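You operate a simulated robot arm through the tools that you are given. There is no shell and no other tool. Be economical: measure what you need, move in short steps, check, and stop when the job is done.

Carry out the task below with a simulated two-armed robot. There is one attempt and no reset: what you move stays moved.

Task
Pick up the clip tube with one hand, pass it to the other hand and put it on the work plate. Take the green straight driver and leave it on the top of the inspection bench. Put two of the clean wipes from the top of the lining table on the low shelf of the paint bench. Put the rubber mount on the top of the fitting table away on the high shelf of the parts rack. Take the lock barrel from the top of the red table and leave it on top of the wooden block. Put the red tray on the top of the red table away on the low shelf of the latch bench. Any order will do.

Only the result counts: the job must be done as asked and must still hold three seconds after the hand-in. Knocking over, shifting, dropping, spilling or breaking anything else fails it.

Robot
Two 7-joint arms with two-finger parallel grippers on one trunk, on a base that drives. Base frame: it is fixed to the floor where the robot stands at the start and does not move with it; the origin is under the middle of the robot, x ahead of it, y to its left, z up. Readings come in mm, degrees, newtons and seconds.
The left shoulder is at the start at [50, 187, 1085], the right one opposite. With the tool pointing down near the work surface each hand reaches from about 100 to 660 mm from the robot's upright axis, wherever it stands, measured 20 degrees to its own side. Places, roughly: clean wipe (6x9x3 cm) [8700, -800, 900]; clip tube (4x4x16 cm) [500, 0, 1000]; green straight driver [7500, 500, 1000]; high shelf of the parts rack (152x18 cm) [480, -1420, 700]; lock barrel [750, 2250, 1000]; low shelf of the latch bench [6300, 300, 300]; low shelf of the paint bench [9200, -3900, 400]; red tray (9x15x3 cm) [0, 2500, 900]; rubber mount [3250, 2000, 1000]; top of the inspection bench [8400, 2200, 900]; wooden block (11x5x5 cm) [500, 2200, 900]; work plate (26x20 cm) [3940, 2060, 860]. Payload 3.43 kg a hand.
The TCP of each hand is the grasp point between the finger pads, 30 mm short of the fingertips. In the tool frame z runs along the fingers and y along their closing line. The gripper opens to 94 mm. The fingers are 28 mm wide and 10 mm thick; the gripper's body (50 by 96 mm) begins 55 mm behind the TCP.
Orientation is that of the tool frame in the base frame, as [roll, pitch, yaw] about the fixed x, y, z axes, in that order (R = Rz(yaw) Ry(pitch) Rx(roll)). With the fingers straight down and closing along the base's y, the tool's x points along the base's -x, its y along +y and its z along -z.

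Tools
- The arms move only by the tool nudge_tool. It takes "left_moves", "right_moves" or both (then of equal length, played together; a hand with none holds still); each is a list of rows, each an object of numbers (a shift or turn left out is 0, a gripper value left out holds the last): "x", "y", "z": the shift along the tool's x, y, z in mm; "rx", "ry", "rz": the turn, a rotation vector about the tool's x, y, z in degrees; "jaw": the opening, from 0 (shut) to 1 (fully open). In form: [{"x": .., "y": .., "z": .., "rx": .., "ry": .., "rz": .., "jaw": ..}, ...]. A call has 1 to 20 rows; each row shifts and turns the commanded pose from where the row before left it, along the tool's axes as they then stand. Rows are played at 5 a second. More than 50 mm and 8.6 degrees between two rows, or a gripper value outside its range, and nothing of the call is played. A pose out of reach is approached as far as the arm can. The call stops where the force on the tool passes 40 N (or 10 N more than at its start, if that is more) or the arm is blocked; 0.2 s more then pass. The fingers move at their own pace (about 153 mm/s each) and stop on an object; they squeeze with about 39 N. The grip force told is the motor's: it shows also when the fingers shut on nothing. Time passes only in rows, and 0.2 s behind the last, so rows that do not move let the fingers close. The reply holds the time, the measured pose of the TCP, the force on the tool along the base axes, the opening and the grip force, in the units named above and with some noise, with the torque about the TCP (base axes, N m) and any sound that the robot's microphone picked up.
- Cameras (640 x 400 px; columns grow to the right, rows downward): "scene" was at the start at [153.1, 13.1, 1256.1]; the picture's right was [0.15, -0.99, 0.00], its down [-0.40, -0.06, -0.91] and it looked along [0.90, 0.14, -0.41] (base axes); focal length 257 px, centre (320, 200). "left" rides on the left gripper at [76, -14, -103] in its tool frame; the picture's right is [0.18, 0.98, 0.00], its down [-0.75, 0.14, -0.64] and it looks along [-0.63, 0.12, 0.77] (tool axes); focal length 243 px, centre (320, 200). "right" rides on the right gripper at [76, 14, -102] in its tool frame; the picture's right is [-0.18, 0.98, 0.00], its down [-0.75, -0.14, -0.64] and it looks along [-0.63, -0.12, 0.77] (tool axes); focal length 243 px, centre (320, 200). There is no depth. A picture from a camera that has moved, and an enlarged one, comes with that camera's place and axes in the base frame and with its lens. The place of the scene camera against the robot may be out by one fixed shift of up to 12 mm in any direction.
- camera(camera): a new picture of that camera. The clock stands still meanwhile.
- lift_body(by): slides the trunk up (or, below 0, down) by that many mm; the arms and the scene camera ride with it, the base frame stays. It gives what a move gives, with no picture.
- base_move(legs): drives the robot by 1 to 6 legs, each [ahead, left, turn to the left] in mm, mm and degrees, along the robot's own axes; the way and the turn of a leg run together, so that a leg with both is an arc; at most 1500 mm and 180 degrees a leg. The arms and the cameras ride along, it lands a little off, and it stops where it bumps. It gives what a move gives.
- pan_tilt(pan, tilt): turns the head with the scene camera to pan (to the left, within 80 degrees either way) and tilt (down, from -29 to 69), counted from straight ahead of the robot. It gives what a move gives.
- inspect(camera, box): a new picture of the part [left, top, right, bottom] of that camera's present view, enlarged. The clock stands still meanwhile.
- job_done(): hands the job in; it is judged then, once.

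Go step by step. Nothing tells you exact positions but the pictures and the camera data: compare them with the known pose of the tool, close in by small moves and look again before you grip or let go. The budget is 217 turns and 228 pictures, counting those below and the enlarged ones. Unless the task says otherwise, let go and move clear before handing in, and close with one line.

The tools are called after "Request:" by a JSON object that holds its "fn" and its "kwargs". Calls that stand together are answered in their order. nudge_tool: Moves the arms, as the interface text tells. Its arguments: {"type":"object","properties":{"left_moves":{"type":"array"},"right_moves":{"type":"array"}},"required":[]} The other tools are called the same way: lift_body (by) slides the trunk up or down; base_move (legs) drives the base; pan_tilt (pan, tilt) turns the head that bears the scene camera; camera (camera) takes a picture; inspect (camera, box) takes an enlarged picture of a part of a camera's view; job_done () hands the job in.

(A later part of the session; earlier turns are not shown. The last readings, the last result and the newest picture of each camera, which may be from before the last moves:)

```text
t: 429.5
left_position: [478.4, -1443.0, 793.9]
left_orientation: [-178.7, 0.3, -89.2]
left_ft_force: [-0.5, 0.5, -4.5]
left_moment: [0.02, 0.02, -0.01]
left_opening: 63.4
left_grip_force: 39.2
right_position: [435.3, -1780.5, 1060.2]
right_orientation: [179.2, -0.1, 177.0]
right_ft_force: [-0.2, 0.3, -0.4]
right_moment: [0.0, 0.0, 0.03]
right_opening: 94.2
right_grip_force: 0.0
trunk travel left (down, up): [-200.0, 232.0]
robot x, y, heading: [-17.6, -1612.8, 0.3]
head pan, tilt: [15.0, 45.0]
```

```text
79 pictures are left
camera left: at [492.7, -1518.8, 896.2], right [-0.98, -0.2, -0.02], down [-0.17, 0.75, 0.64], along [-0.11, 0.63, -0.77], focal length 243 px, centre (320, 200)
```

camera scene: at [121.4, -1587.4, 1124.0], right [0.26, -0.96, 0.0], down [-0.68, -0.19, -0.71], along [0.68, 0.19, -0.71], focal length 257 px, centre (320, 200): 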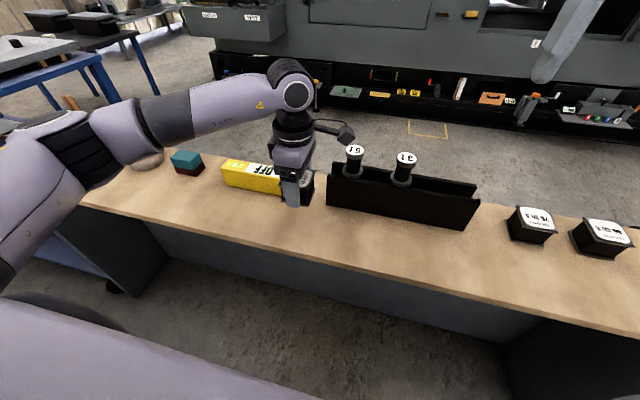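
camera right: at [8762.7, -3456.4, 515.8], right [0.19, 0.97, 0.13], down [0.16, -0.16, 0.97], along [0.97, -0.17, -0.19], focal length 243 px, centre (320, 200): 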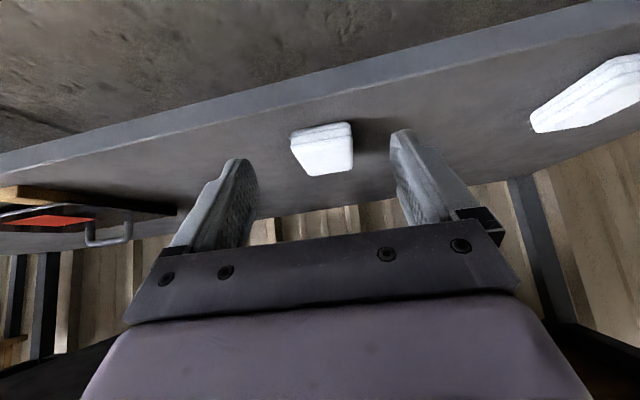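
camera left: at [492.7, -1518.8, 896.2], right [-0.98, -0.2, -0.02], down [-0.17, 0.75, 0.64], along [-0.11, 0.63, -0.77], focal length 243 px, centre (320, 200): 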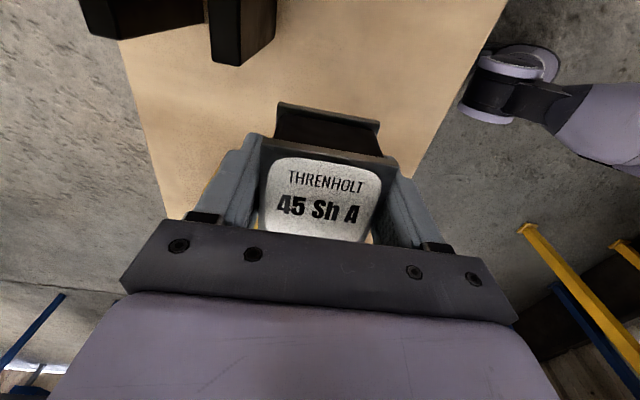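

The hand camera would come close to the bottles in that gap. Instead I'll place the mount in front of the yellow box, at [445, −1335], where everything is clear.

Request:
{"fn": "nudge_tool", "kwargs": {"left_moves": [{"y": 33}, {"x": -40}, {"x": -40}, {"x": -28}, {}]}}

Request:
{"fn": "camera", "kwargs": {"camera": "scene"}}

Request:
{"fn": "camera", "kwargs": {"camera": "left"}}

```text
t: 430.7
left_position: [444.1, -1335.4, 793.7]
left_orientation: [-178.7, 0.4, -89.1]
left_ft_force: [-0.2, -0.3, -3.7]
left_moment: [-0.01, 0.0, 0.03]
left_opening: 63.5
left_grip_force: 39.5
right_position: [435.7, -1781.1, 1059.4]
right_orientation: [179.2, -0.1, 177.0]
right_ft_force: [-0.5, 0.2, -1.0]
right_moment: [0.02, -0.01, -0.02]
right_opening: 94.0
right_grip_force: 0.1
trunk travel left (down, up): [-200.0, 232.0]
robot x, y, heading: [-16.9, -1607.4, 0.3]
head pan, tilt: [15.0, 45.0]
```

```text
78 pictures are left
camera scene: at [121.4, -1587.4, 1124.0], right [0.26, -0.96, 0.0], down [-0.68, -0.19, -0.71], along [0.68, 0.19, -0.71], focal length 257 px, centre (320, 200)
```

scene: 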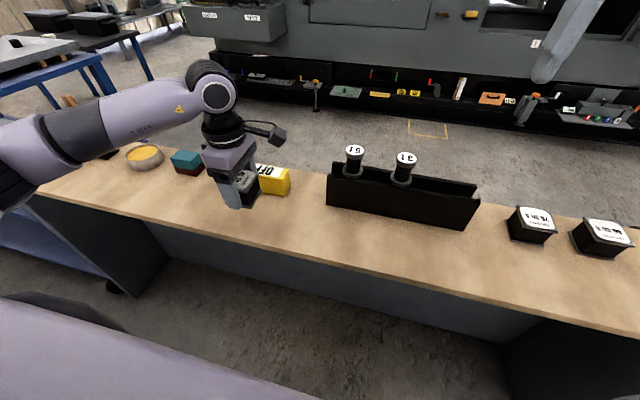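

```text
77 pictures are left
camera left: at [458.3, -1411.1, 896.0], right [-0.98, -0.2, -0.02], down [-0.17, 0.75, 0.64], along [-0.11, 0.63, -0.77], focal length 243 px, centre (320, 200)
```

left: 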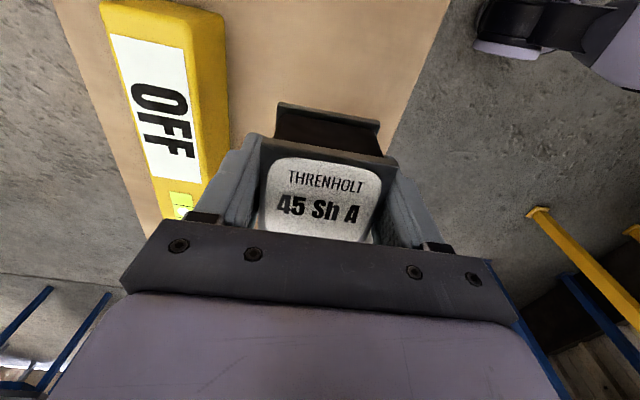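

Request:
{"fn": "nudge_tool", "kwargs": {"left_moves": [{"z": 30}, {"z": 25}, {}]}}

Request:
{"fn": "nudge_tool", "kwargs": {"left_moves": [{"z": 3}, {"z": 2}, {}]}}

Request:
{"fn": "inspect", "kwargs": {"camera": "scene", "box": [180, 130, 320, 260]}}

```text
t: 431.5
left_position: [445.2, -1335.7, 738.0]
left_orientation: [-178.7, 0.4, -89.3]
left_ft_force: [-0.3, 0.6, -4.0]
left_moment: [-0.01, 0.04, -0.02]
left_opening: 63.2
left_grip_force: 39.3
right_position: [435.6, -1782.5, 1059.5]
right_orientation: [179.2, -0.1, 177.0]
right_ft_force: [-0.2, -0.6, -1.0]
right_moment: [0.0, -0.04, -0.02]
right_opening: 94.2
right_grip_force: 0.1
trunk travel left (down, up): [-200.0, 232.0]
robot x, y, heading: [-19.7, -1607.7, 0.3]
head pan, tilt: [15.0, 45.0]
```

```text
t: 432.3
left_position: [444.3, -1335.8, 735.9]
left_orientation: [-178.5, 0.4, -89.2]
left_ft_force: [-3.1, 3.6, 13.8]
left_moment: [-0.13, 0.62, -0.16]
left_opening: 63.3
left_grip_force: 39.0
right_position: [435.8, -1783.1, 1060.7]
right_orientation: [179.2, -0.1, 177.0]
right_ft_force: [-0.2, 0.7, -0.2]
right_moment: [0.01, 0.0, -0.01]
right_opening: 93.7
right_grip_force: 0.1
trunk travel left (down, up): [-200.0, 232.0]
robot x, y, heading: [-21.0, -1608.1, 0.4]
head pan, tilt: [15.0, 45.0]
```

```text
3.08 times, centred on (250, 195) of scene
camera zoom: at [120.2, -1587.7, 1124.4], right [0.26, -0.96, 0.0], down [-0.68, -0.19, -0.71], along [0.68, 0.19, -0.71], focal length 790 px, centre (535, 215)
```

zoom: 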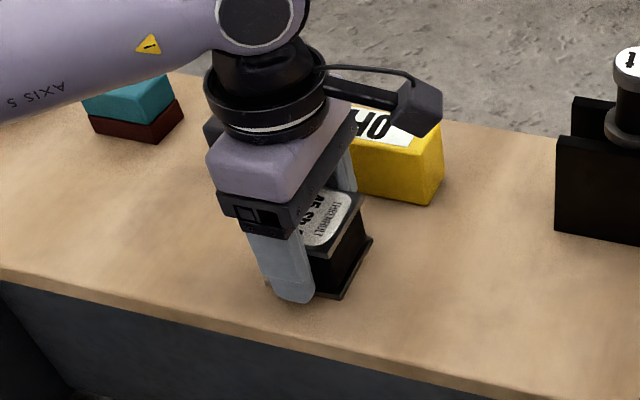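

Contact confirms the shelf at z = 700. I'll release and rise.

Request:
{"fn": "nudge_tool", "kwargs": {"left_moves": [{"z": -1}, {"jaw": 0.85}, {}, {}, {"z": -20}, {"z": -40}, {"z": -45}, {"z": -45}, {"y": 40}, {"y": 40}, {}]}}

Request:
{"fn": "inspect", "kwargs": {"camera": "scene", "box": [180, 130, 320, 260]}}

```text
t: 434.7
left_position: [361.5, -1336.4, 882.4]
left_orientation: [-178.6, 0.4, -89.2]
left_ft_force: [0.7, -0.1, -0.4]
left_moment: [-0.01, 0.0, 0.0]
left_opening: 79.8
left_grip_force: 0.0
right_position: [436.4, -1782.5, 1058.9]
right_orientation: [179.2, -0.1, 177.0]
right_ft_force: [-0.3, 0.5, 0.0]
right_moment: [0.01, 0.0, -0.03]
right_opening: 93.9
right_grip_force: 0.0
trunk travel left (down, up): [-200.0, 232.0]
robot x, y, heading: [-16.3, -1610.4, 0.4]
head pan, tilt: [15.0, 45.0]
```

```text
3.08 times, centred on (250, 195) of scene
camera zoom: at [121.2, -1587.5, 1124.0], right [0.26, -0.96, 0.0], down [-0.68, -0.19, -0.71], along [0.68, 0.19, -0.71], focal length 790 px, centre (535, 215)
```

zoom: 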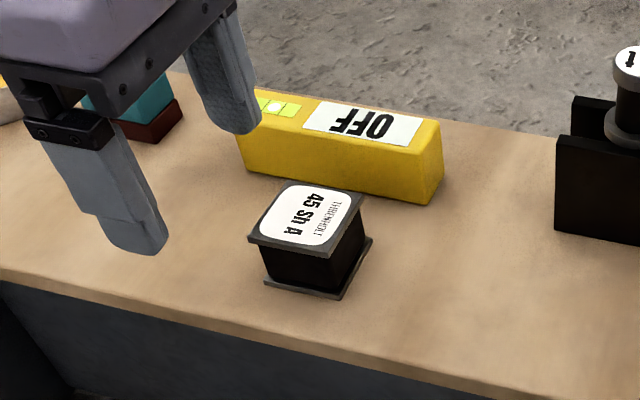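

The mount is on the high shelf. Last is the clip tube: I'll raise the trunk and return to the start pose in front of the blue table.

Request:
{"fn": "lift_body", "kwargs": {"by": 100}}

Request:
{"fn": "base_move", "kwargs": {"legs": [[-130, 0, -0.4], [0, 1500, 0], [0, 110, 0], [140, 0, 0]]}}

Request:
{"fn": "pan_tilt", "kwargs": {"pan": 0, "tilt": 40}}

Request:
{"fn": "camera", "kwargs": {"camera": "scene"}}

```text
t: 436.1
left_position: [361.1, -1336.5, 983.5]
left_orientation: [-178.7, 0.4, -89.3]
left_ft_force: [0.0, 0.0, 0.6]
left_moment: [0.01, -0.01, -0.01]
left_opening: 79.9
left_grip_force: 0.0
right_position: [434.8, -1782.7, 1160.0]
right_orientation: [179.3, -0.1, 177.0]
right_ft_force: [-0.4, 0.9, -0.2]
right_moment: [-0.01, 0.0, -0.01]
right_opening: 94.2
right_grip_force: 0.1
trunk travel left (down, up): [-300.0, 132.0]
robot x, y, heading: [-18.0, -1612.1, 0.5]
head pan, tilt: [15.0, 45.0]
```

```text
t: 446.1
left_position: [383.7, 266.7, 983.3]
left_orientation: [-178.7, 0.5, -90.1]
left_ft_force: [-0.9, 0.3, 0.1]
left_moment: [-0.01, 0.03, 0.02]
left_opening: 79.9
left_grip_force: 0.1
right_position: [450.8, -180.1, 1158.9]
right_orientation: [179.1, -0.2, 176.2]
right_ft_force: [0.3, -0.6, -0.6]
right_moment: [0.01, 0.0, 0.01]
right_opening: 93.9
right_grip_force: 0.0
trunk travel left (down, up): [-300.0, 132.0]
robot x, y, heading: [-1.3, 5.5, -0.7]
head pan, tilt: [15.0, 45.0]
```

```text
t: 446.9
left_position: [383.8, 268.1, 982.2]
left_orientation: [-178.7, 0.4, -90.1]
left_ft_force: [0.5, -0.2, -0.1]
left_moment: [-0.02, -0.01, -0.02]
left_opening: 79.9
left_grip_force: 0.1
right_position: [449.3, -179.3, 1159.7]
right_orientation: [179.1, -0.1, 176.2]
right_ft_force: [0.0, 0.2, 0.7]
right_moment: [0.01, 0.0, 0.01]
right_opening: 93.9
right_grip_force: 0.0
trunk travel left (down, up): [-300.0, 132.0]
robot x, y, heading: [-4.9, 2.5, -0.6]
head pan, tilt: [0.0, 40.0]
```

```text
74 pictures are left
camera scene: at [144.3, -0.8, 1231.2], right [-0.01, -1.0, 0.0], down [-0.64, 0.0, -0.77], along [0.77, -0.01, -0.64], focal length 257 px, centre (320, 200)
```

scene: 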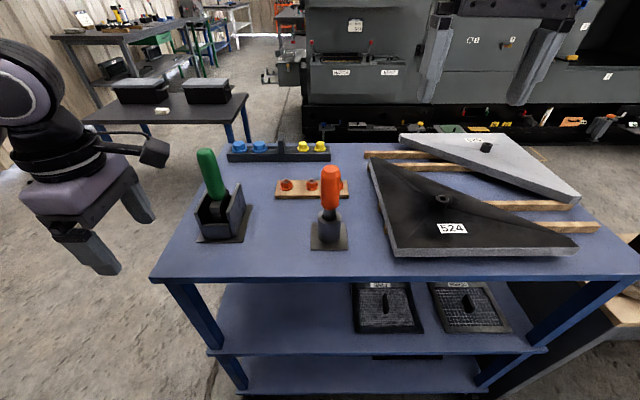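

I'm back in front of the blue table with the orange-topped tube at about [478, −19]. I'll bring the right hand over it.

Request:
{"fn": "nudge_tool", "kwargs": {"right_moves": [{"y": 45, "x": -8}, {"y": 45, "x": -10}, {"y": 45}, {"y": 27}, {"z": 35}, {"z": 30}, {}]}}

Request:
{"fn": "camera", "kwargs": {"camera": "right"}}

```text
t: 448.5
left_position: [382.3, 266.7, 982.8]
left_orientation: [-178.7, 0.4, -90.2]
left_ft_force: [-0.7, 0.5, 0.8]
left_moment: [0.0, -0.02, -0.02]
left_opening: 80.0
left_grip_force: 0.2
right_position: [479.3, -17.9, 1096.2]
right_orientation: [179.2, -0.1, 176.2]
right_ft_force: [-0.3, -0.5, 0.3]
right_moment: [0.02, 0.0, 0.0]
right_opening: 94.3
right_grip_force: 0.0
trunk travel left (down, up): [-300.0, 132.0]
robot x, y, heading: [-4.5, -0.0, -0.8]
head pan, tilt: [0.0, 40.0]
```

```text
73 pictures are left
camera right: at [404.3, 0.6, 1200.5], right [0.25, 0.97, 0.01], down [0.74, -0.2, 0.64], along [0.62, -0.15, -0.77], focal length 243 px, centre (320, 200)
```

right: 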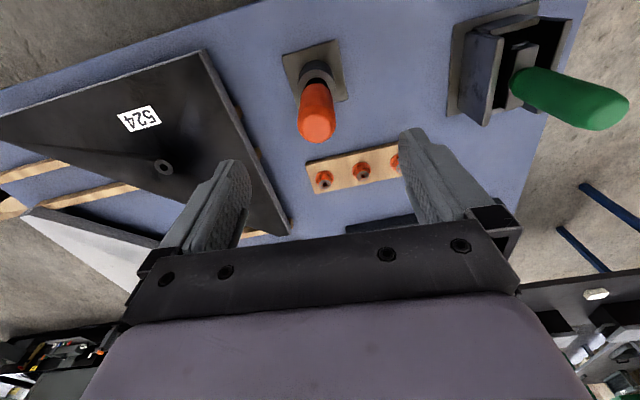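

The tube is centred under the right hand. I'll lower to grip near the top of the orange part.

Request:
{"fn": "nudge_tool", "kwargs": {"right_moves": [{"z": 40}, {"z": 40}, {"z": 20}, {}]}}

Request:
{"fn": "camera", "kwargs": {"camera": "right"}}

```text
t: 449.5
left_position: [381.9, 267.3, 982.1]
left_orientation: [-178.7, 0.3, -90.1]
left_ft_force: [0.4, 0.3, 0.0]
left_moment: [-0.01, 0.01, -0.03]
left_opening: 80.0
left_grip_force: 0.0
right_position: [477.7, -17.4, 995.5]
right_orientation: [179.2, -0.2, 176.2]
right_ft_force: [0.2, 0.6, -0.2]
right_moment: [0.01, -0.01, -0.01]
right_opening: 94.0
right_grip_force: 0.1
trunk travel left (down, up): [-300.0, 132.0]
robot x, y, heading: [-4.7, 1.2, -0.4]
head pan, tilt: [0.0, 40.0]
```

```text
72 pictures are left
camera right: at [403.2, 1.9, 1100.2], right [0.25, 0.97, 0.01], down [0.74, -0.2, 0.64], along [0.62, -0.15, -0.77], focal length 243 px, centre (320, 200)
```

right: 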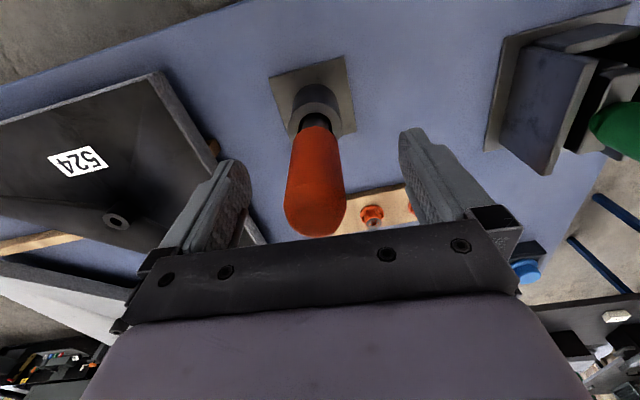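

Request:
{"fn": "nudge_tool", "kwargs": {"right_moves": [{"jaw": 0}, {}, {}, {}]}}

Request:
{"fn": "nudge_tool", "kwargs": {"right_moves": [{"z": -20}, {"z": -40}, {"z": -45}, {"z": -45}, {}]}}

Request:
{"fn": "camera", "kwargs": {"camera": "scene"}}

Request:
{"fn": "inspect", "kwargs": {"camera": "scene", "box": [260, 60, 400, 260]}}

```text
t: 450.5
left_position: [382.5, 267.3, 982.4]
left_orientation: [-178.6, 0.3, -90.1]
left_ft_force: [-0.7, 0.1, 0.0]
left_moment: [0.02, -0.01, -0.01]
left_opening: 79.9
left_grip_force: 0.1
right_position: [478.8, -18.0, 997.0]
right_orientation: [179.4, -0.1, 176.2]
right_ft_force: [0.3, -3.6, 0.3]
right_moment: [-0.46, 0.07, -0.02]
right_opening: 29.9
right_grip_force: 38.9
trunk travel left (down, up): [-300.0, 132.0]
robot x, y, heading: [-4.9, 2.5, -0.5]
head pan, tilt: [0.0, 40.0]
```

```text
t: 451.7
left_position: [383.4, 266.7, 982.5]
left_orientation: [-178.7, 0.4, -90.0]
left_ft_force: [0.6, -0.6, 0.4]
left_moment: [-0.01, -0.01, 0.02]
left_opening: 79.9
left_grip_force: 0.0
right_position: [477.7, -18.0, 1148.2]
right_orientation: [179.1, -0.1, 176.2]
right_ft_force: [-0.5, 0.0, -1.7]
right_moment: [0.02, 0.0, -0.02]
right_opening: 30.3
right_grip_force: 39.4
trunk travel left (down, up): [-300.0, 132.0]
robot x, y, heading: [-2.1, -1.7, -0.5]
head pan, tilt: [0.0, 40.0]
```

```text
71 pictures are left
camera scene: at [144.5, -1.0, 1231.2], right [-0.01, -1.0, 0.0], down [-0.64, 0.01, -0.77], along [0.77, -0.01, -0.64], focal length 257 px, centre (320, 200)
```

scene: 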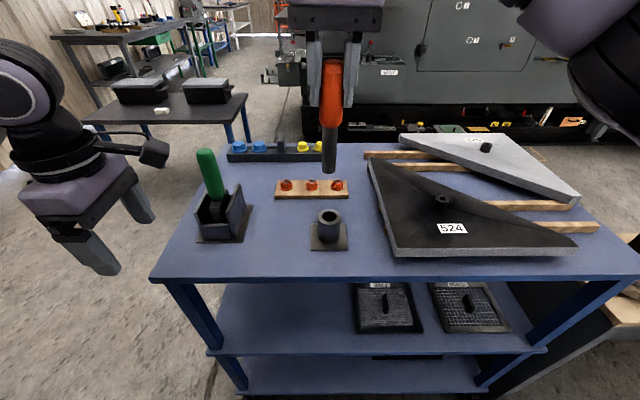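

```text
2.00 times, centred on (330, 160) of scene
camera zoom: at [144.5, -1.0, 1231.2], right [-0.01, -1.0, 0.0], down [-0.64, 0.01, -0.77], along [0.77, -0.01, -0.64], focal length 513 px, centre (300, 280)
```

zoom: 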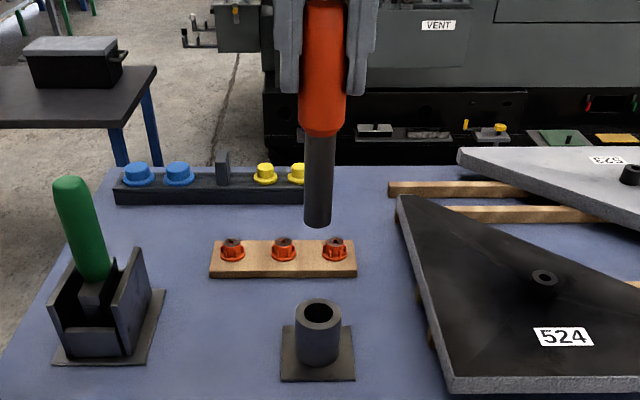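

The item is a grey tube with an orange handle, which fits the name "clip tube". I'll back away from the table for a safe handover, and swing the left hand to point sideways (toward −y).

Request:
{"fn": "base_move", "kwargs": {"legs": [[-320, 0, 0.5]]}}

Request:
{"fn": "nudge_tool", "kwargs": {"left_moves": [{"z": -40, "jaw": 1}, {"z": -40}, {"ry": 8.2}, {"ry": 8.2}, {"ry": 8.2}, {"ry": 8.2}, {"ry": 8.2}, {"ry": 8.2}, {"ry": 8.2}, {"ry": 8.2}, {"ry": 8.2}, {"ry": 8.2}, {"ry": 8}, {}]}}

Request:
{"fn": "camera", "kwargs": {"camera": "left"}}

Request:
{"fn": "pan_tilt", "kwargs": {"pan": 10, "tilt": 20}}

Request:
{"fn": "camera", "kwargs": {"camera": "scene"}}

```text
t: 453.8
left_position: [59.6, 271.8, 983.2]
left_orientation: [-178.8, 0.4, -89.6]
left_ft_force: [-0.4, -1.1, -0.1]
left_moment: [0.0, 0.02, 0.02]
left_opening: 80.0
left_grip_force: 0.1
right_position: [157.7, -12.7, 1148.1]
right_orientation: [179.1, 0.0, 176.7]
right_ft_force: [-0.6, 0.7, -1.3]
right_moment: [0.01, 0.01, 0.0]
right_opening: 30.1
right_grip_force: 38.8
trunk travel left (down, up): [-300.0, 132.0]
robot x, y, heading: [-320.8, 3.4, 0.3]
head pan, tilt: [0.0, 40.0]
```

```text
t: 456.8
left_position: [58.3, 271.5, 1062.1]
left_orientation: [-101.2, -88.8, -168.5]
left_ft_force: [0.5, 0.7, -0.3]
left_moment: [-0.01, 0.01, 0.02]
left_opening: 93.8
left_grip_force: 0.0
right_position: [158.2, -12.9, 1146.5]
right_orientation: [179.3, -0.1, 176.7]
right_ft_force: [0.4, -0.2, -1.1]
right_moment: [0.01, 0.02, 0.0]
right_opening: 29.9
right_grip_force: 39.5
trunk travel left (down, up): [-300.0, 132.0]
robot x, y, heading: [-321.7, 0.7, -0.0]
head pan, tilt: [0.0, 40.0]
```

```text
69 pictures are left
camera left: at [71.4, 374.1, 1139.5], right [-0.99, -0.01, 0.16], down [-0.13, 0.64, -0.75], along [-0.1, -0.76, -0.64], focal length 243 px, centre (320, 200)
```

left: 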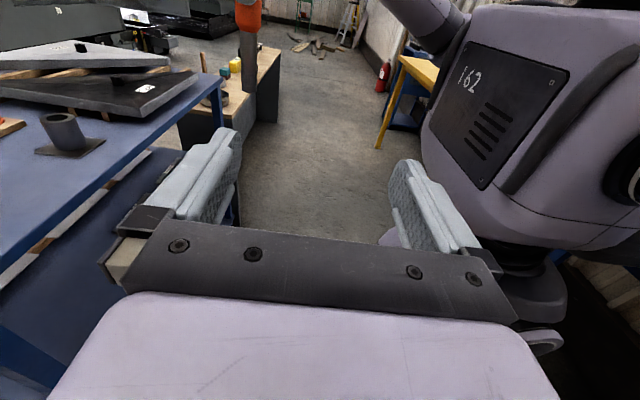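

```text
t: 457.6
left_position: [59.8, 271.7, 1062.3]
left_orientation: [-106.4, -88.7, -163.3]
left_ft_force: [0.4, -0.7, 0.2]
left_moment: [0.01, -0.01, 0.0]
left_opening: 93.9
left_grip_force: 0.1
right_position: [157.8, -12.9, 1146.5]
right_orientation: [179.2, -0.1, 176.6]
right_ft_force: [-0.2, -1.0, -2.3]
right_moment: [0.03, 0.02, 0.0]
right_opening: 30.1
right_grip_force: 39.0
trunk travel left (down, up): [-300.0, 132.0]
robot x, y, heading: [-324.1, 2.2, -0.0]
head pan, tilt: [10.0, 20.0]
```

```text
68 pictures are left
camera scene: at [-168.9, 17.8, 1262.6], right [0.17, -0.98, 0.0], down [-0.34, -0.06, -0.94], along [0.93, 0.16, -0.34], focal length 257 px, centre (320, 200)
```

scene: 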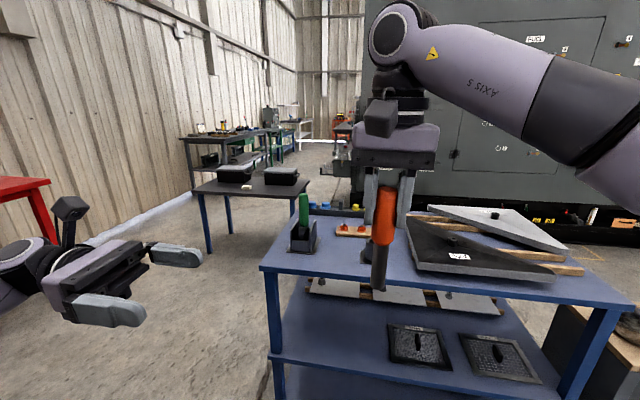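

The left hand points sideways correctly. I'll align it with the tube's grey lower section and approach part way.

Request:
{"fn": "nudge_tool", "kwargs": {"left_moves": [{"y": -49, "x": -5}, {"y": -49, "x": -5}, {"z": 45}, {"z": 45}, {"z": 45}, {"z": 45}, {"z": 20}, {}]}}

Request:
{"fn": "camera", "kwargs": {"camera": "left"}}

Request:
{"fn": "camera", "kwargs": {"camera": "scene"}}

```text
t: 459.4
left_position: [156.5, 70.5, 1053.0]
left_orientation: [-106.7, -88.5, -162.9]
left_ft_force: [0.2, 0.3, -0.9]
left_moment: [-0.02, 0.0, -0.05]
left_opening: 94.1
left_grip_force: 0.2
right_position: [157.9, -12.6, 1147.5]
right_orientation: [179.1, -0.1, 176.6]
right_ft_force: [-0.4, -0.1, -1.4]
right_moment: [-0.02, 0.03, -0.01]
right_opening: 30.0
right_grip_force: 39.1
trunk travel left (down, up): [-300.0, 132.0]
robot x, y, heading: [-321.9, 2.8, 0.1]
head pan, tilt: [10.0, 20.0]
```

```text
67 pictures are left
camera left: at [169.6, 174.1, 1130.5], right [-0.99, -0.01, 0.16], down [-0.13, 0.65, -0.75], along [-0.1, -0.76, -0.64], focal length 243 px, centre (320, 200)
```

left: 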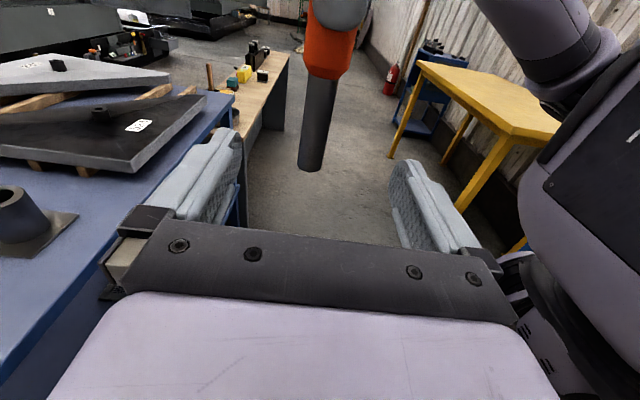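

```text
66 pictures are left
camera scene: at [-169.0, 17.8, 1262.7], right [0.17, -0.98, 0.0], down [-0.34, -0.06, -0.94], along [0.93, 0.16, -0.34], focal length 257 px, centre (320, 200)
```

scene: 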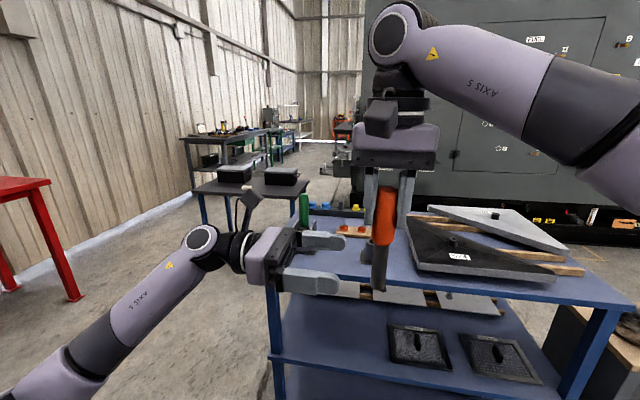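

The tube's grey part spans z 1012–1085 and is lined up. I'll advance onto it and close the left hand.

Request:
{"fn": "nudge_tool", "kwargs": {"left_moves": [{"z": 40, "y": -2}, {"z": 30}, {"z": 12}, {}]}}

Request:
{"fn": "camera", "kwargs": {"camera": "left"}}

Request:
{"fn": "inspect", "kwargs": {"camera": "scene", "box": [240, 120, 460, 320]}}

```text
t: 460.4
left_position: [160.3, -12.1, 1053.6]
left_orientation: [-106.9, -88.7, -162.7]
left_ft_force: [-0.2, 1.1, 0.2]
left_moment: [0.04, -0.01, 0.0]
left_opening: 94.3
left_grip_force: 0.0
right_position: [159.1, -13.3, 1145.6]
right_orientation: [179.2, -0.2, 176.5]
right_ft_force: [-0.1, -0.3, -1.7]
right_moment: [0.03, 0.01, -0.03]
right_opening: 30.0
right_grip_force: 39.5
trunk travel left (down, up): [-300.0, 132.0]
robot x, y, heading: [-321.5, 2.3, 0.3]
head pan, tilt: [10.0, 20.0]
```

```text
65 pictures are left
camera left: at [173.4, 91.6, 1130.2], right [-0.99, -0.01, 0.16], down [-0.13, 0.65, -0.75], along [-0.1, -0.76, -0.64], focal length 243 px, centre (320, 200)
```

left: 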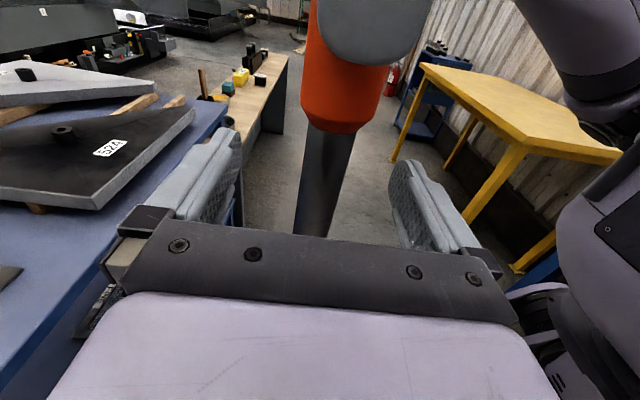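

```text
2.00 times, centred on (350, 220) of scene
camera zoom: at [-169.0, 17.8, 1262.6], right [0.17, -0.98, 0.0], down [-0.34, -0.06, -0.94], along [0.93, 0.16, -0.34], focal length 513 px, centre (260, 160)
```

zoom: 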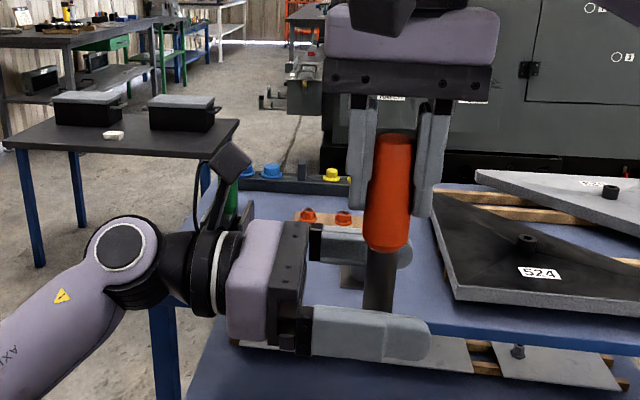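

The tube sits between the left fingers. I'll close the left hand, then open the right one.

Request:
{"fn": "nudge_tool", "kwargs": {"left_moves": [{"jaw": 0}, {}, {}, {}]}}

Request:
{"fn": "nudge_tool", "kwargs": {"right_moves": [{"jaw": 0.7}, {}, {}, {}]}}

Request:
{"fn": "camera", "kwargs": {"camera": "left"}}

Request:
{"fn": "inspect", "kwargs": {"camera": "scene", "box": [240, 120, 460, 320]}}

```text
t: 461.4
left_position: [159.9, -10.5, 1053.3]
left_orientation: [-107.0, -88.7, -162.7]
left_ft_force: [-3.9, -0.1, 0.4]
left_moment: [0.09, 0.58, -0.22]
left_opening: 24.4
left_grip_force: 38.6
right_position: [158.2, -13.1, 1147.1]
right_orientation: [179.2, -0.2, 176.6]
right_ft_force: [3.4, 0.4, -2.7]
right_moment: [-0.1, -0.99, 0.22]
right_opening: 30.0
right_grip_force: 39.7
trunk travel left (down, up): [-300.0, 132.0]
robot x, y, heading: [-321.0, -0.2, 0.0]
head pan, tilt: [10.0, 20.0]
```

```text
t: 462.4
left_position: [162.1, -10.8, 1052.4]
left_orientation: [-106.8, -88.6, -162.9]
left_ft_force: [0.0, -0.4, -0.2]
left_moment: [0.02, -0.01, 0.01]
left_opening: 24.3
left_grip_force: 38.8
right_position: [158.2, -12.8, 1146.9]
right_orientation: [179.2, -0.2, 176.7]
right_ft_force: [-0.1, -1.4, 0.7]
right_moment: [0.0, -0.01, 0.0]
right_opening: 65.7
right_grip_force: 0.0
trunk travel left (down, up): [-300.0, 132.0]
robot x, y, heading: [-323.0, 1.5, -0.0]
head pan, tilt: [10.0, 20.0]
```

```text
63 pictures are left
camera left: at [173.4, 92.0, 1130.2], right [-0.99, -0.01, 0.16], down [-0.13, 0.65, -0.75], along [-0.1, -0.76, -0.64], focal length 243 px, centre (320, 200)
```

left: 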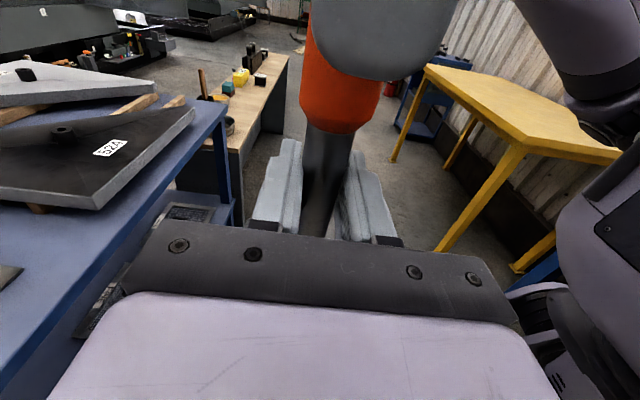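

```text
2.00 times, centred on (350, 220) of scene
camera zoom: at [-168.9, 17.8, 1262.6], right [0.17, -0.98, 0.0], down [-0.34, -0.06, -0.94], along [0.93, 0.16, -0.34], focal length 513 px, centre (260, 160)
```

zoom: 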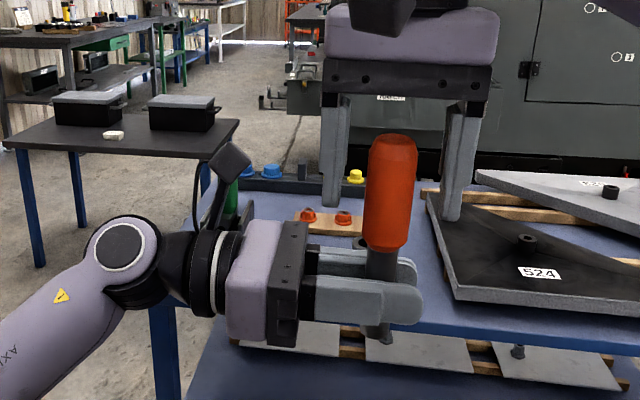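

The handover works, but to lay the tube down I need it nearer the left fingertips. I'll let the right hand hold it again, back the left off 19 mm, and re-grip.

Request:
{"fn": "nudge_tool", "kwargs": {"right_moves": [{"jaw": 0}, {}, {}, {}]}}

Request:
{"fn": "nudge_tool", "kwargs": {"left_moves": [{"jaw": 0.6}, {}, {}, {"z": -19}, {}, {"jaw": 0}, {}, {}, {}]}}

Request:
{"fn": "nudge_tool", "kwargs": {"right_moves": [{"jaw": 0.7}, {}, {}, {}]}}

Request:
{"fn": "camera", "kwargs": {"camera": "left"}}

Request:
{"fn": "inspect", "kwargs": {"camera": "scene", "box": [240, 120, 460, 320]}}

```text
t: 463.4
left_position: [160.6, -10.9, 1053.9]
left_orientation: [-106.6, -88.7, -163.0]
left_ft_force: [1.3, -0.4, -0.2]
left_moment: [-0.08, 0.13, -0.29]
left_opening: 24.2
left_grip_force: 39.0
right_position: [158.5, -13.7, 1146.5]
right_orientation: [179.2, -0.2, 176.7]
right_ft_force: [-0.6, -0.1, 0.0]
right_moment: [0.16, -0.11, 0.26]
right_opening: 29.9
right_grip_force: 39.6
trunk travel left (down, up): [-300.0, 132.0]
robot x, y, heading: [-324.1, 5.2, 0.2]
head pan, tilt: [10.0, 20.0]
```

```text
t: 465.4
left_position: [160.5, 8.5, 1054.0]
left_orientation: [-106.9, -88.8, -162.8]
left_ft_force: [3.1, 1.4, 0.6]
left_moment: [-0.14, 0.85, -0.2]
left_opening: 19.3
left_grip_force: 39.4
right_position: [156.7, -13.2, 1146.4]
right_orientation: [179.3, 0.0, 176.7]
right_ft_force: [-3.0, -1.4, 0.0]
right_moment: [-0.07, -0.61, 0.22]
right_opening: 30.1
right_grip_force: 39.1
trunk travel left (down, up): [-300.0, 132.0]
robot x, y, heading: [-318.0, 2.2, -0.0]
head pan, tilt: [10.0, 20.0]
```

```text
t: 466.4
left_position: [160.7, 8.0, 1053.4]
left_orientation: [-106.8, -88.7, -162.8]
left_ft_force: [1.0, -0.5, -0.2]
left_moment: [0.06, 0.03, 0.01]
left_opening: 19.3
left_grip_force: 38.7
right_position: [157.7, -12.4, 1146.9]
right_orientation: [179.1, -0.1, 176.6]
right_ft_force: [-0.4, -0.2, 0.7]
right_moment: [-0.01, -0.01, 0.0]
right_opening: 65.9
right_grip_force: 0.1
trunk travel left (down, up): [-300.0, 132.0]
robot x, y, heading: [-320.0, 2.3, 0.0]
head pan, tilt: [10.0, 20.0]
```

```text
61 pictures are left
camera left: at [172.9, 111.4, 1130.1], right [-0.99, -0.01, 0.16], down [-0.13, 0.65, -0.75], along [-0.1, -0.76, -0.64], focal length 243 px, centre (320, 200)
```

left: 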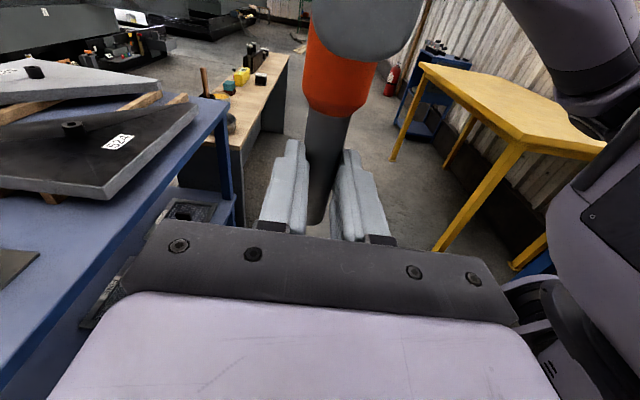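

```text
2.00 times, centred on (350, 220) of scene
camera zoom: at [-168.9, 17.8, 1262.6], right [0.17, -0.98, 0.0], down [-0.34, -0.06, -0.94], along [0.93, 0.16, -0.34], focal length 513 px, centre (260, 160)
```

zoom: 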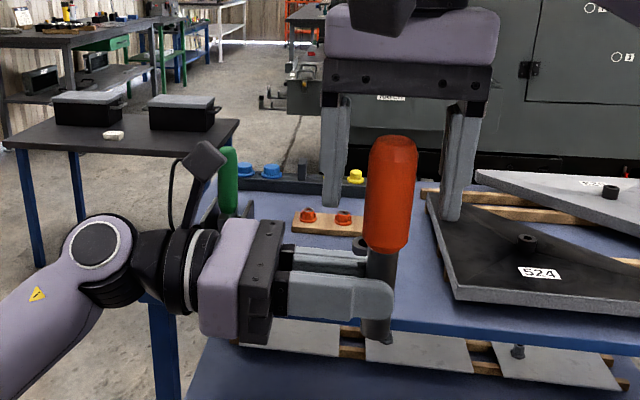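

The grip reads only 19 mm, so the tube may be too close to the tips. I'll re-grip once more, 6 mm deeper.

Request:
{"fn": "nudge_tool", "kwargs": {"right_moves": [{"jaw": 0}, {}, {}, {}]}}

Request:
{"fn": "nudge_tool", "kwargs": {"left_moves": [{"jaw": 0.6}, {}, {}, {"z": 6}, {}, {"jaw": 0}, {}, {}, {}]}}

Request:
{"fn": "camera", "kwargs": {"camera": "left"}}

```text
t: 467.4
left_position: [160.0, 9.5, 1053.1]
left_orientation: [-106.5, -88.7, -163.2]
left_ft_force: [-0.7, 1.4, -0.6]
left_moment: [0.01, -0.27, -0.15]
left_opening: 19.2
left_grip_force: 38.9
right_position: [157.7, -13.2, 1147.2]
right_orientation: [179.2, -0.1, 176.6]
right_ft_force: [1.1, -0.5, 0.0]
right_moment: [-0.05, 0.17, 0.11]
right_opening: 30.3
right_grip_force: 39.0
trunk travel left (down, up): [-300.0, 132.0]
robot x, y, heading: [-320.9, 2.9, 0.1]
head pan, tilt: [10.0, 20.0]
```

```text
t: 469.4
left_position: [159.5, 3.1, 1052.7]
left_orientation: [-106.5, -88.6, -163.1]
left_ft_force: [-2.5, -0.2, 0.7]
left_moment: [0.02, -0.38, -0.19]
left_opening: 19.1
left_grip_force: 39.2
right_position: [156.9, -12.7, 1146.9]
right_orientation: [179.2, -0.1, 176.5]
right_ft_force: [2.0, -0.7, 0.3]
right_moment: [0.01, 0.23, 0.2]
right_opening: 30.3
right_grip_force: 39.1
trunk travel left (down, up): [-300.0, 132.0]
robot x, y, heading: [-324.1, 2.4, 0.1]
head pan, tilt: [10.0, 20.0]
```

```text
59 pictures are left
camera left: at [173.1, 105.2, 1129.9], right [-0.99, -0.01, 0.16], down [-0.13, 0.65, -0.75], along [-0.1, -0.76, -0.64], focal length 243 px, centre (320, 200)
```

left: 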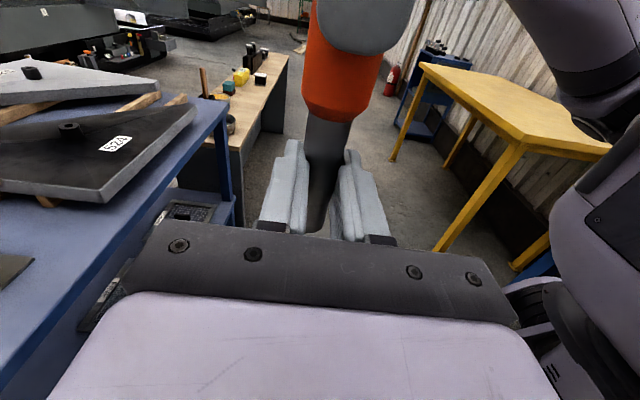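

The tube simply measures 19 mm here, so the grip is sound. I'll release with the right hand, clear it away, and rotate the left hand to point down with the tube level.

Request:
{"fn": "nudge_tool", "kwargs": {"right_moves": [{"jaw": 0.9}, {}, {}, {"z": -45}, {"z": -45}, {"y": -45}, {"y": -45}, {"y": -45}, {"y": -40}, {}]}}

Request:
{"fn": "nudge_tool", "kwargs": {"left_moves": [{"z": -45}, {"z": -45}, {"z": -45}, {"z": -45}, {"ry": -8.2}, {"ry": -8.2}, {"ry": -8.2}, {"ry": -8.2}, {"ry": -8.2}, {"ry": -8.2}, {"ry": -8.2}, {"ry": -8.2}, {"ry": -8.2}, {"ry": -8.2}, {"ry": -8}, {}]}}

Request:
{"fn": "camera", "kwargs": {"camera": "left"}}

Request:
{"fn": "camera", "kwargs": {"camera": "scene"}}

```text
t: 471.6
left_position: [160.1, 3.4, 1054.3]
left_orientation: [-106.6, -88.7, -163.0]
left_ft_force: [-0.7, 0.1, -1.2]
left_moment: [0.03, -0.01, -0.01]
left_opening: 19.2
left_grip_force: 38.3
right_position: [123.7, -191.0, 1225.5]
right_orientation: [179.3, -0.1, 176.7]
right_ft_force: [0.1, -0.4, -1.0]
right_moment: [-0.03, 0.01, 0.02]
right_opening: 84.6
right_grip_force: 0.0
right hand out of reach, approached as far as the arm can: row 5
trunk travel left (down, up): [-300.0, 132.0]
robot x, y, heading: [-321.6, 2.7, 0.1]
head pan, tilt: [10.0, 20.0]
```

```text
t: 475.0
left_position: [158.5, 183.6, 1054.4]
left_orientation: [-178.7, 0.4, -89.7]
left_ft_force: [0.6, 0.6, 0.6]
left_moment: [0.13, -0.02, 0.05]
left_opening: 19.5
left_grip_force: 38.5
right_position: [123.9, -190.2, 1224.9]
right_orientation: [179.3, -0.1, 176.5]
right_ft_force: [0.8, -0.6, -0.2]
right_moment: [-0.04, -0.01, 0.0]
right_opening: 84.6
right_grip_force: 0.1
trunk travel left (down, up): [-300.0, 132.0]
robot x, y, heading: [-326.3, 2.6, -0.0]
head pan, tilt: [10.0, 20.0]
```

```text
58 pictures are left
camera left: at [173.1, 106.6, 1156.4], right [-0.98, -0.19, -0.02], down [-0.16, 0.75, 0.65], along [-0.11, 0.64, -0.76], focal length 243 px, centre (320, 200)
```

left: 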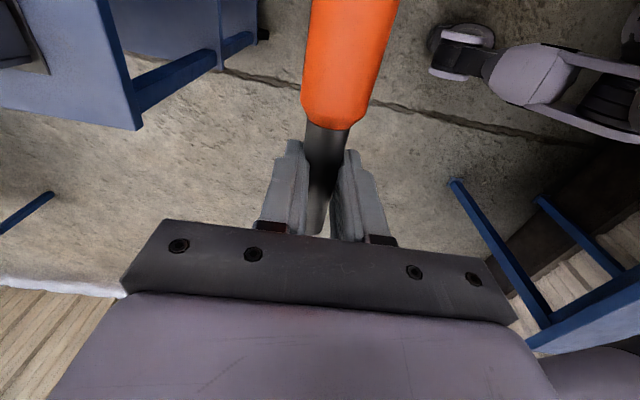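

```text
57 pictures are left
camera scene: at [-168.9, 17.9, 1262.6], right [0.17, -0.98, 0.0], down [-0.34, -0.06, -0.94], along [0.93, 0.16, -0.34], focal length 257 px, centre (320, 200)
```

scene: 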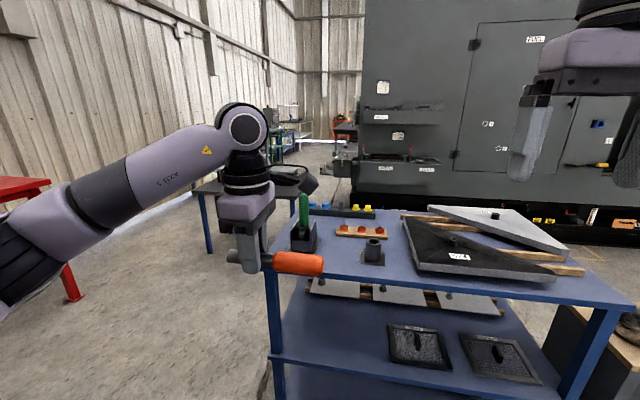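

The tube is level in the left hand. I'll drive back to the fitting table along the path I used before.

Request:
{"fn": "base_move", "kwargs": {"legs": [[150, 0, 0], [0, 0, 90], [1100, 0, 0], [0, 0, -90], [460, 0, 0]]}}

Request:
{"fn": "camera", "kwargs": {"camera": "scene"}}

```text
t: 491.6
left_position: [780.2, 1274.3, 1053.7]
left_orientation: [-178.7, 0.4, -90.0]
left_ft_force: [-0.5, 0.1, 0.7]
left_moment: [0.08, 0.01, 0.03]
left_opening: 19.2
left_grip_force: 38.9
right_position: [742.3, 900.6, 1225.6]
right_orientation: [179.3, 0.0, 176.4]
right_ft_force: [-0.2, -0.3, 0.4]
right_moment: [0.03, 0.03, 0.02]
right_opening: 84.6
right_grip_force: 0.1
trunk travel left (down, up): [-300.0, 132.0]
robot x, y, heading: [294.0, 1093.4, -0.2]
head pan, tilt: [10.0, 20.0]
```

```text
56 pictures are left
camera scene: at [451.1, 1110.0, 1262.6], right [0.17, -0.99, 0.0], down [-0.34, -0.06, -0.94], along [0.93, 0.16, -0.34], focal length 257 px, centre (320, 200)
```

scene: 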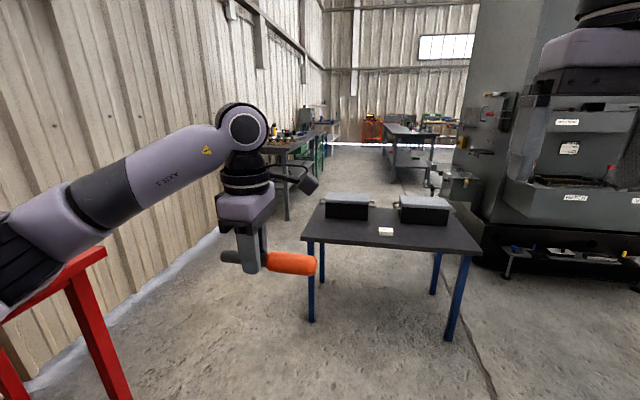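

Request:
{"fn": "base_move", "kwargs": {"legs": [[700, 200, 0], [0, 0, 43], [700, 0, 0], [0, 0, -43], [950, 0, 0], [350, -450, 0]]}}

Request:
{"fn": "base_move", "kwargs": {"legs": [[700, -100, 0], [0, 0, 90], [0, -400, 0]]}}

Request:
{"fn": "pan_tilt", "kwargs": {"pan": 10, "tilt": 30}}

Request:
{"fn": "camera", "kwargs": {"camera": "scene"}}

```text
t: 510.4
left_position: [3319.3, 1493.4, 1055.3]
left_orientation: [-178.7, 0.5, -89.8]
left_ft_force: [-0.6, 0.2, 0.1]
left_moment: [0.1, 0.02, -0.01]
left_opening: 18.9
left_grip_force: 39.3
right_position: [3282.5, 1117.8, 1225.2]
right_orientation: [179.2, 0.0, 176.6]
right_ft_force: [0.4, 0.0, -0.3]
right_moment: [-0.01, -0.02, -0.02]
right_opening: 84.5
right_grip_force: 0.1
trunk travel left (down, up): [-300.0, 132.0]
robot x, y, heading: [2837.8, 1316.0, 0.1]
head pan, tilt: [10.0, 20.0]
```

```text
t: 520.2
left_position: [3751.8, 1689.1, 1053.7]
left_orientation: [-178.8, 0.4, 0.5]
left_ft_force: [0.2, -0.6, -0.1]
left_moment: [0.01, 0.06, 0.0]
left_opening: 19.1
left_grip_force: 38.6
right_position: [4125.1, 1653.4, 1224.9]
right_orientation: [179.2, -0.1, -93.2]
right_ft_force: [-0.5, -1.0, 0.0]
right_moment: [-0.01, 0.02, 0.0]
right_opening: 84.6
right_grip_force: 0.2
trunk travel left (down, up): [-300.0, 132.0]
robot x, y, heading: [3935.2, 1209.7, 90.1]
head pan, tilt: [10.0, 20.0]
```

```text
t: 521.0
left_position: [3750.8, 1688.0, 1054.3]
left_orientation: [-178.8, 0.4, 0.4]
left_ft_force: [-0.1, -0.5, -0.3]
left_moment: [-0.01, 0.07, -0.05]
left_opening: 19.2
left_grip_force: 38.7
right_position: [4125.5, 1653.4, 1225.5]
right_orientation: [179.2, -0.1, -93.2]
right_ft_force: [0.1, -0.1, 0.4]
right_moment: [-0.01, -0.04, 0.0]
right_opening: 84.5
right_grip_force: 0.0
trunk travel left (down, up): [-300.0, 132.0]
robot x, y, heading: [3932.6, 1207.2, 90.2]
head pan, tilt: [10.0, 30.0]
```

```text
55 pictures are left
camera scene: at [3920.2, 1353.6, 1246.6], right [0.98, 0.17, 0.0], down [0.09, -0.49, -0.87], along [-0.15, 0.85, -0.5], focal length 257 px, centre (320, 200)
```

scene: 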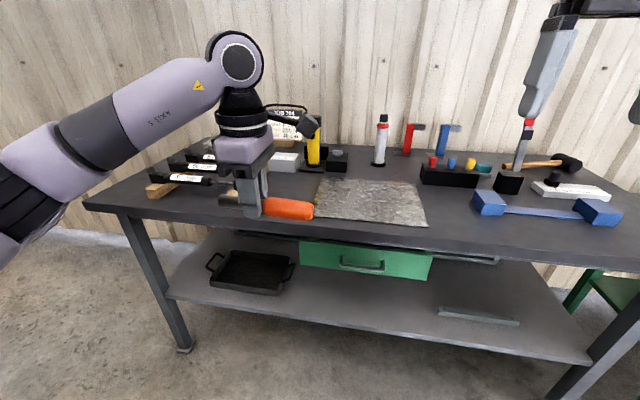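

The work plate is centred near [3950, 2045]. I'll move so the tube will come down along its middle.

Request:
{"fn": "base_move", "kwargs": {"legs": [[0, -170, 0], [290, 0, 0]]}}

Request:
{"fn": "pan_tilt", "kwargs": {"pan": 15, "tilt": 45}}

Request:
{"fn": "camera", "kwargs": {"camera": "scene"}}

Request:
{"fn": "camera", "kwargs": {"camera": "left"}}

```text
t: 524.0
left_position: [3921.8, 1978.5, 1054.2]
left_orientation: [-178.8, 0.4, 0.4]
left_ft_force: [0.2, -0.3, -0.7]
left_moment: [-0.02, 0.05, 0.0]
left_opening: 19.0
left_grip_force: 38.8
right_position: [4296.4, 1941.3, 1225.0]
right_orientation: [179.3, -0.1, -93.3]
right_ft_force: [0.3, 0.2, 0.0]
right_moment: [-0.06, -0.01, -0.02]
right_opening: 84.7
right_grip_force: 0.0
trunk travel left (down, up): [-300.0, 132.0]
robot x, y, heading: [4103.6, 1492.2, 89.7]
head pan, tilt: [10.0, 30.0]
```

```text
t: 524.8
left_position: [3923.2, 1976.9, 1053.9]
left_orientation: [-178.7, 0.4, 0.3]
left_ft_force: [0.2, -0.2, -0.2]
left_moment: [0.01, 0.07, -0.01]
left_opening: 19.2
left_grip_force: 39.0
right_position: [4296.1, 1941.0, 1225.5]
right_orientation: [179.3, -0.1, -93.2]
right_ft_force: [0.2, -0.1, 0.3]
right_moment: [-0.01, 0.01, -0.01]
right_opening: 84.7
right_grip_force: 0.1
trunk travel left (down, up): [-300.0, 132.0]
robot x, y, heading: [4102.2, 1495.5, 90.0]
head pan, tilt: [15.0, 45.0]
```

```text
54 pictures are left
camera scene: at [4085.5, 1631.1, 1224.0], right [0.97, 0.26, 0.0], down [0.18, -0.68, -0.71], along [-0.18, 0.68, -0.71], focal length 257 px, centre (320, 200)
```

scene: 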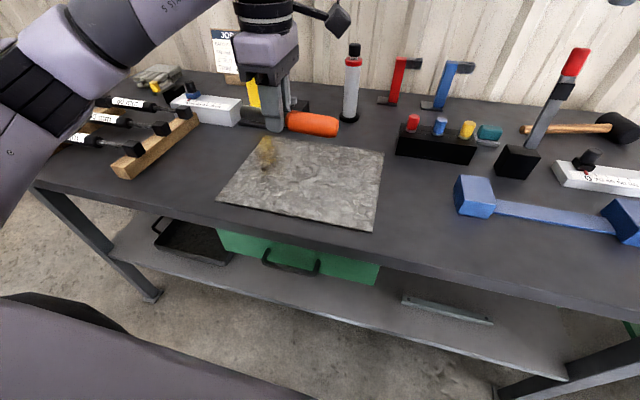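

```text
53 pictures are left
camera left: at [4000.3, 1989.6, 1156.4], right [0.19, -0.98, -0.02], down [-0.75, -0.16, 0.64], along [-0.64, -0.11, -0.76], focal length 243 px, centre (320, 200)
```

left: 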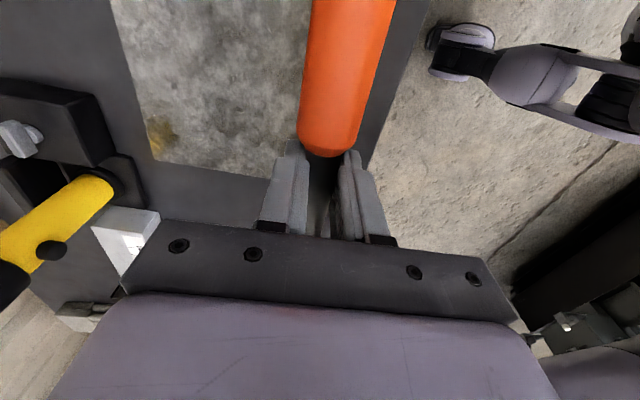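

The plate spans about x 3795–4100 and y 1925–2175. I'll move over its middle and lower to just above.

Request:
{"fn": "nudge_tool", "kwargs": {"left_moves": [{"y": -37, "x": -4}, {"y": -37, "x": -4}, {"z": 45}, {"z": 45}, {"z": 45}, {}]}}

Request:
{"fn": "camera", "kwargs": {"camera": "scene"}}

Request:
{"fn": "inspect", "kwargs": {"camera": "scene", "box": [200, 90, 420, 240]}}

```text
t: 526.2
left_position: [3912.6, 2054.6, 921.3]
left_orientation: [-178.7, 0.4, 0.4]
left_ft_force: [0.6, 0.3, 1.4]
left_moment: [-0.01, 0.08, 0.03]
left_opening: 19.1
left_grip_force: 39.0
right_position: [4296.6, 1940.5, 1224.4]
right_orientation: [179.4, -0.1, -93.3]
right_ft_force: [-0.9, 0.7, 0.4]
right_moment: [-0.01, 0.01, 0.0]
right_opening: 84.5
right_grip_force: 0.1
trunk travel left (down, up): [-300.0, 132.0]
robot x, y, heading: [4103.0, 1497.4, 89.8]
head pan, tilt: [15.0, 45.0]
```

```text
52 pictures are left
camera scene: at [4085.5, 1631.0, 1224.0], right [0.97, 0.26, 0.0], down [0.18, -0.68, -0.71], along [-0.18, 0.68, -0.71], focal length 257 px, centre (320, 200)
```

scene: 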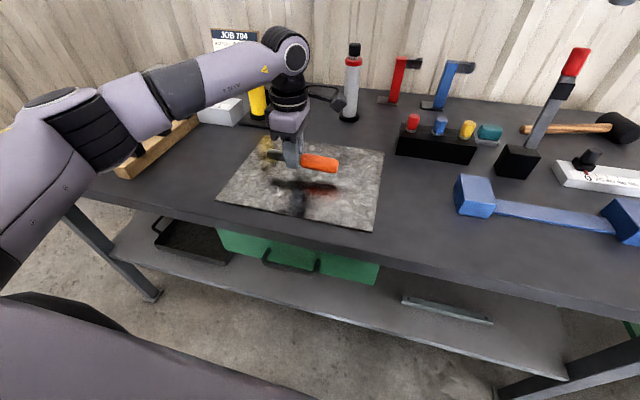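

```text
2.67 times, centred on (310, 165) of scene
camera zoom: at [4085.5, 1631.0, 1224.0], right [0.97, 0.26, 0.0], down [0.18, -0.68, -0.71], along [-0.18, 0.68, -0.71], focal length 684 px, centre (347, 293)
```

zoom: 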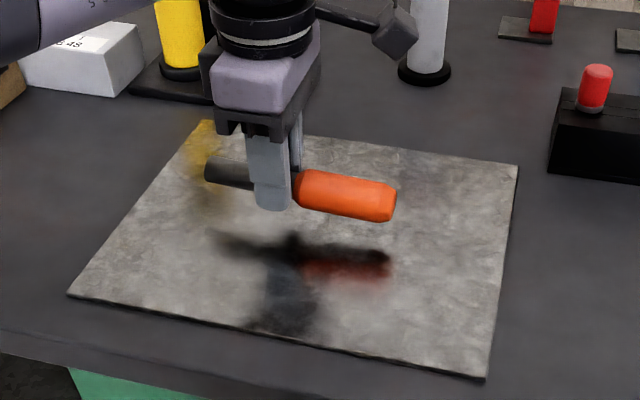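

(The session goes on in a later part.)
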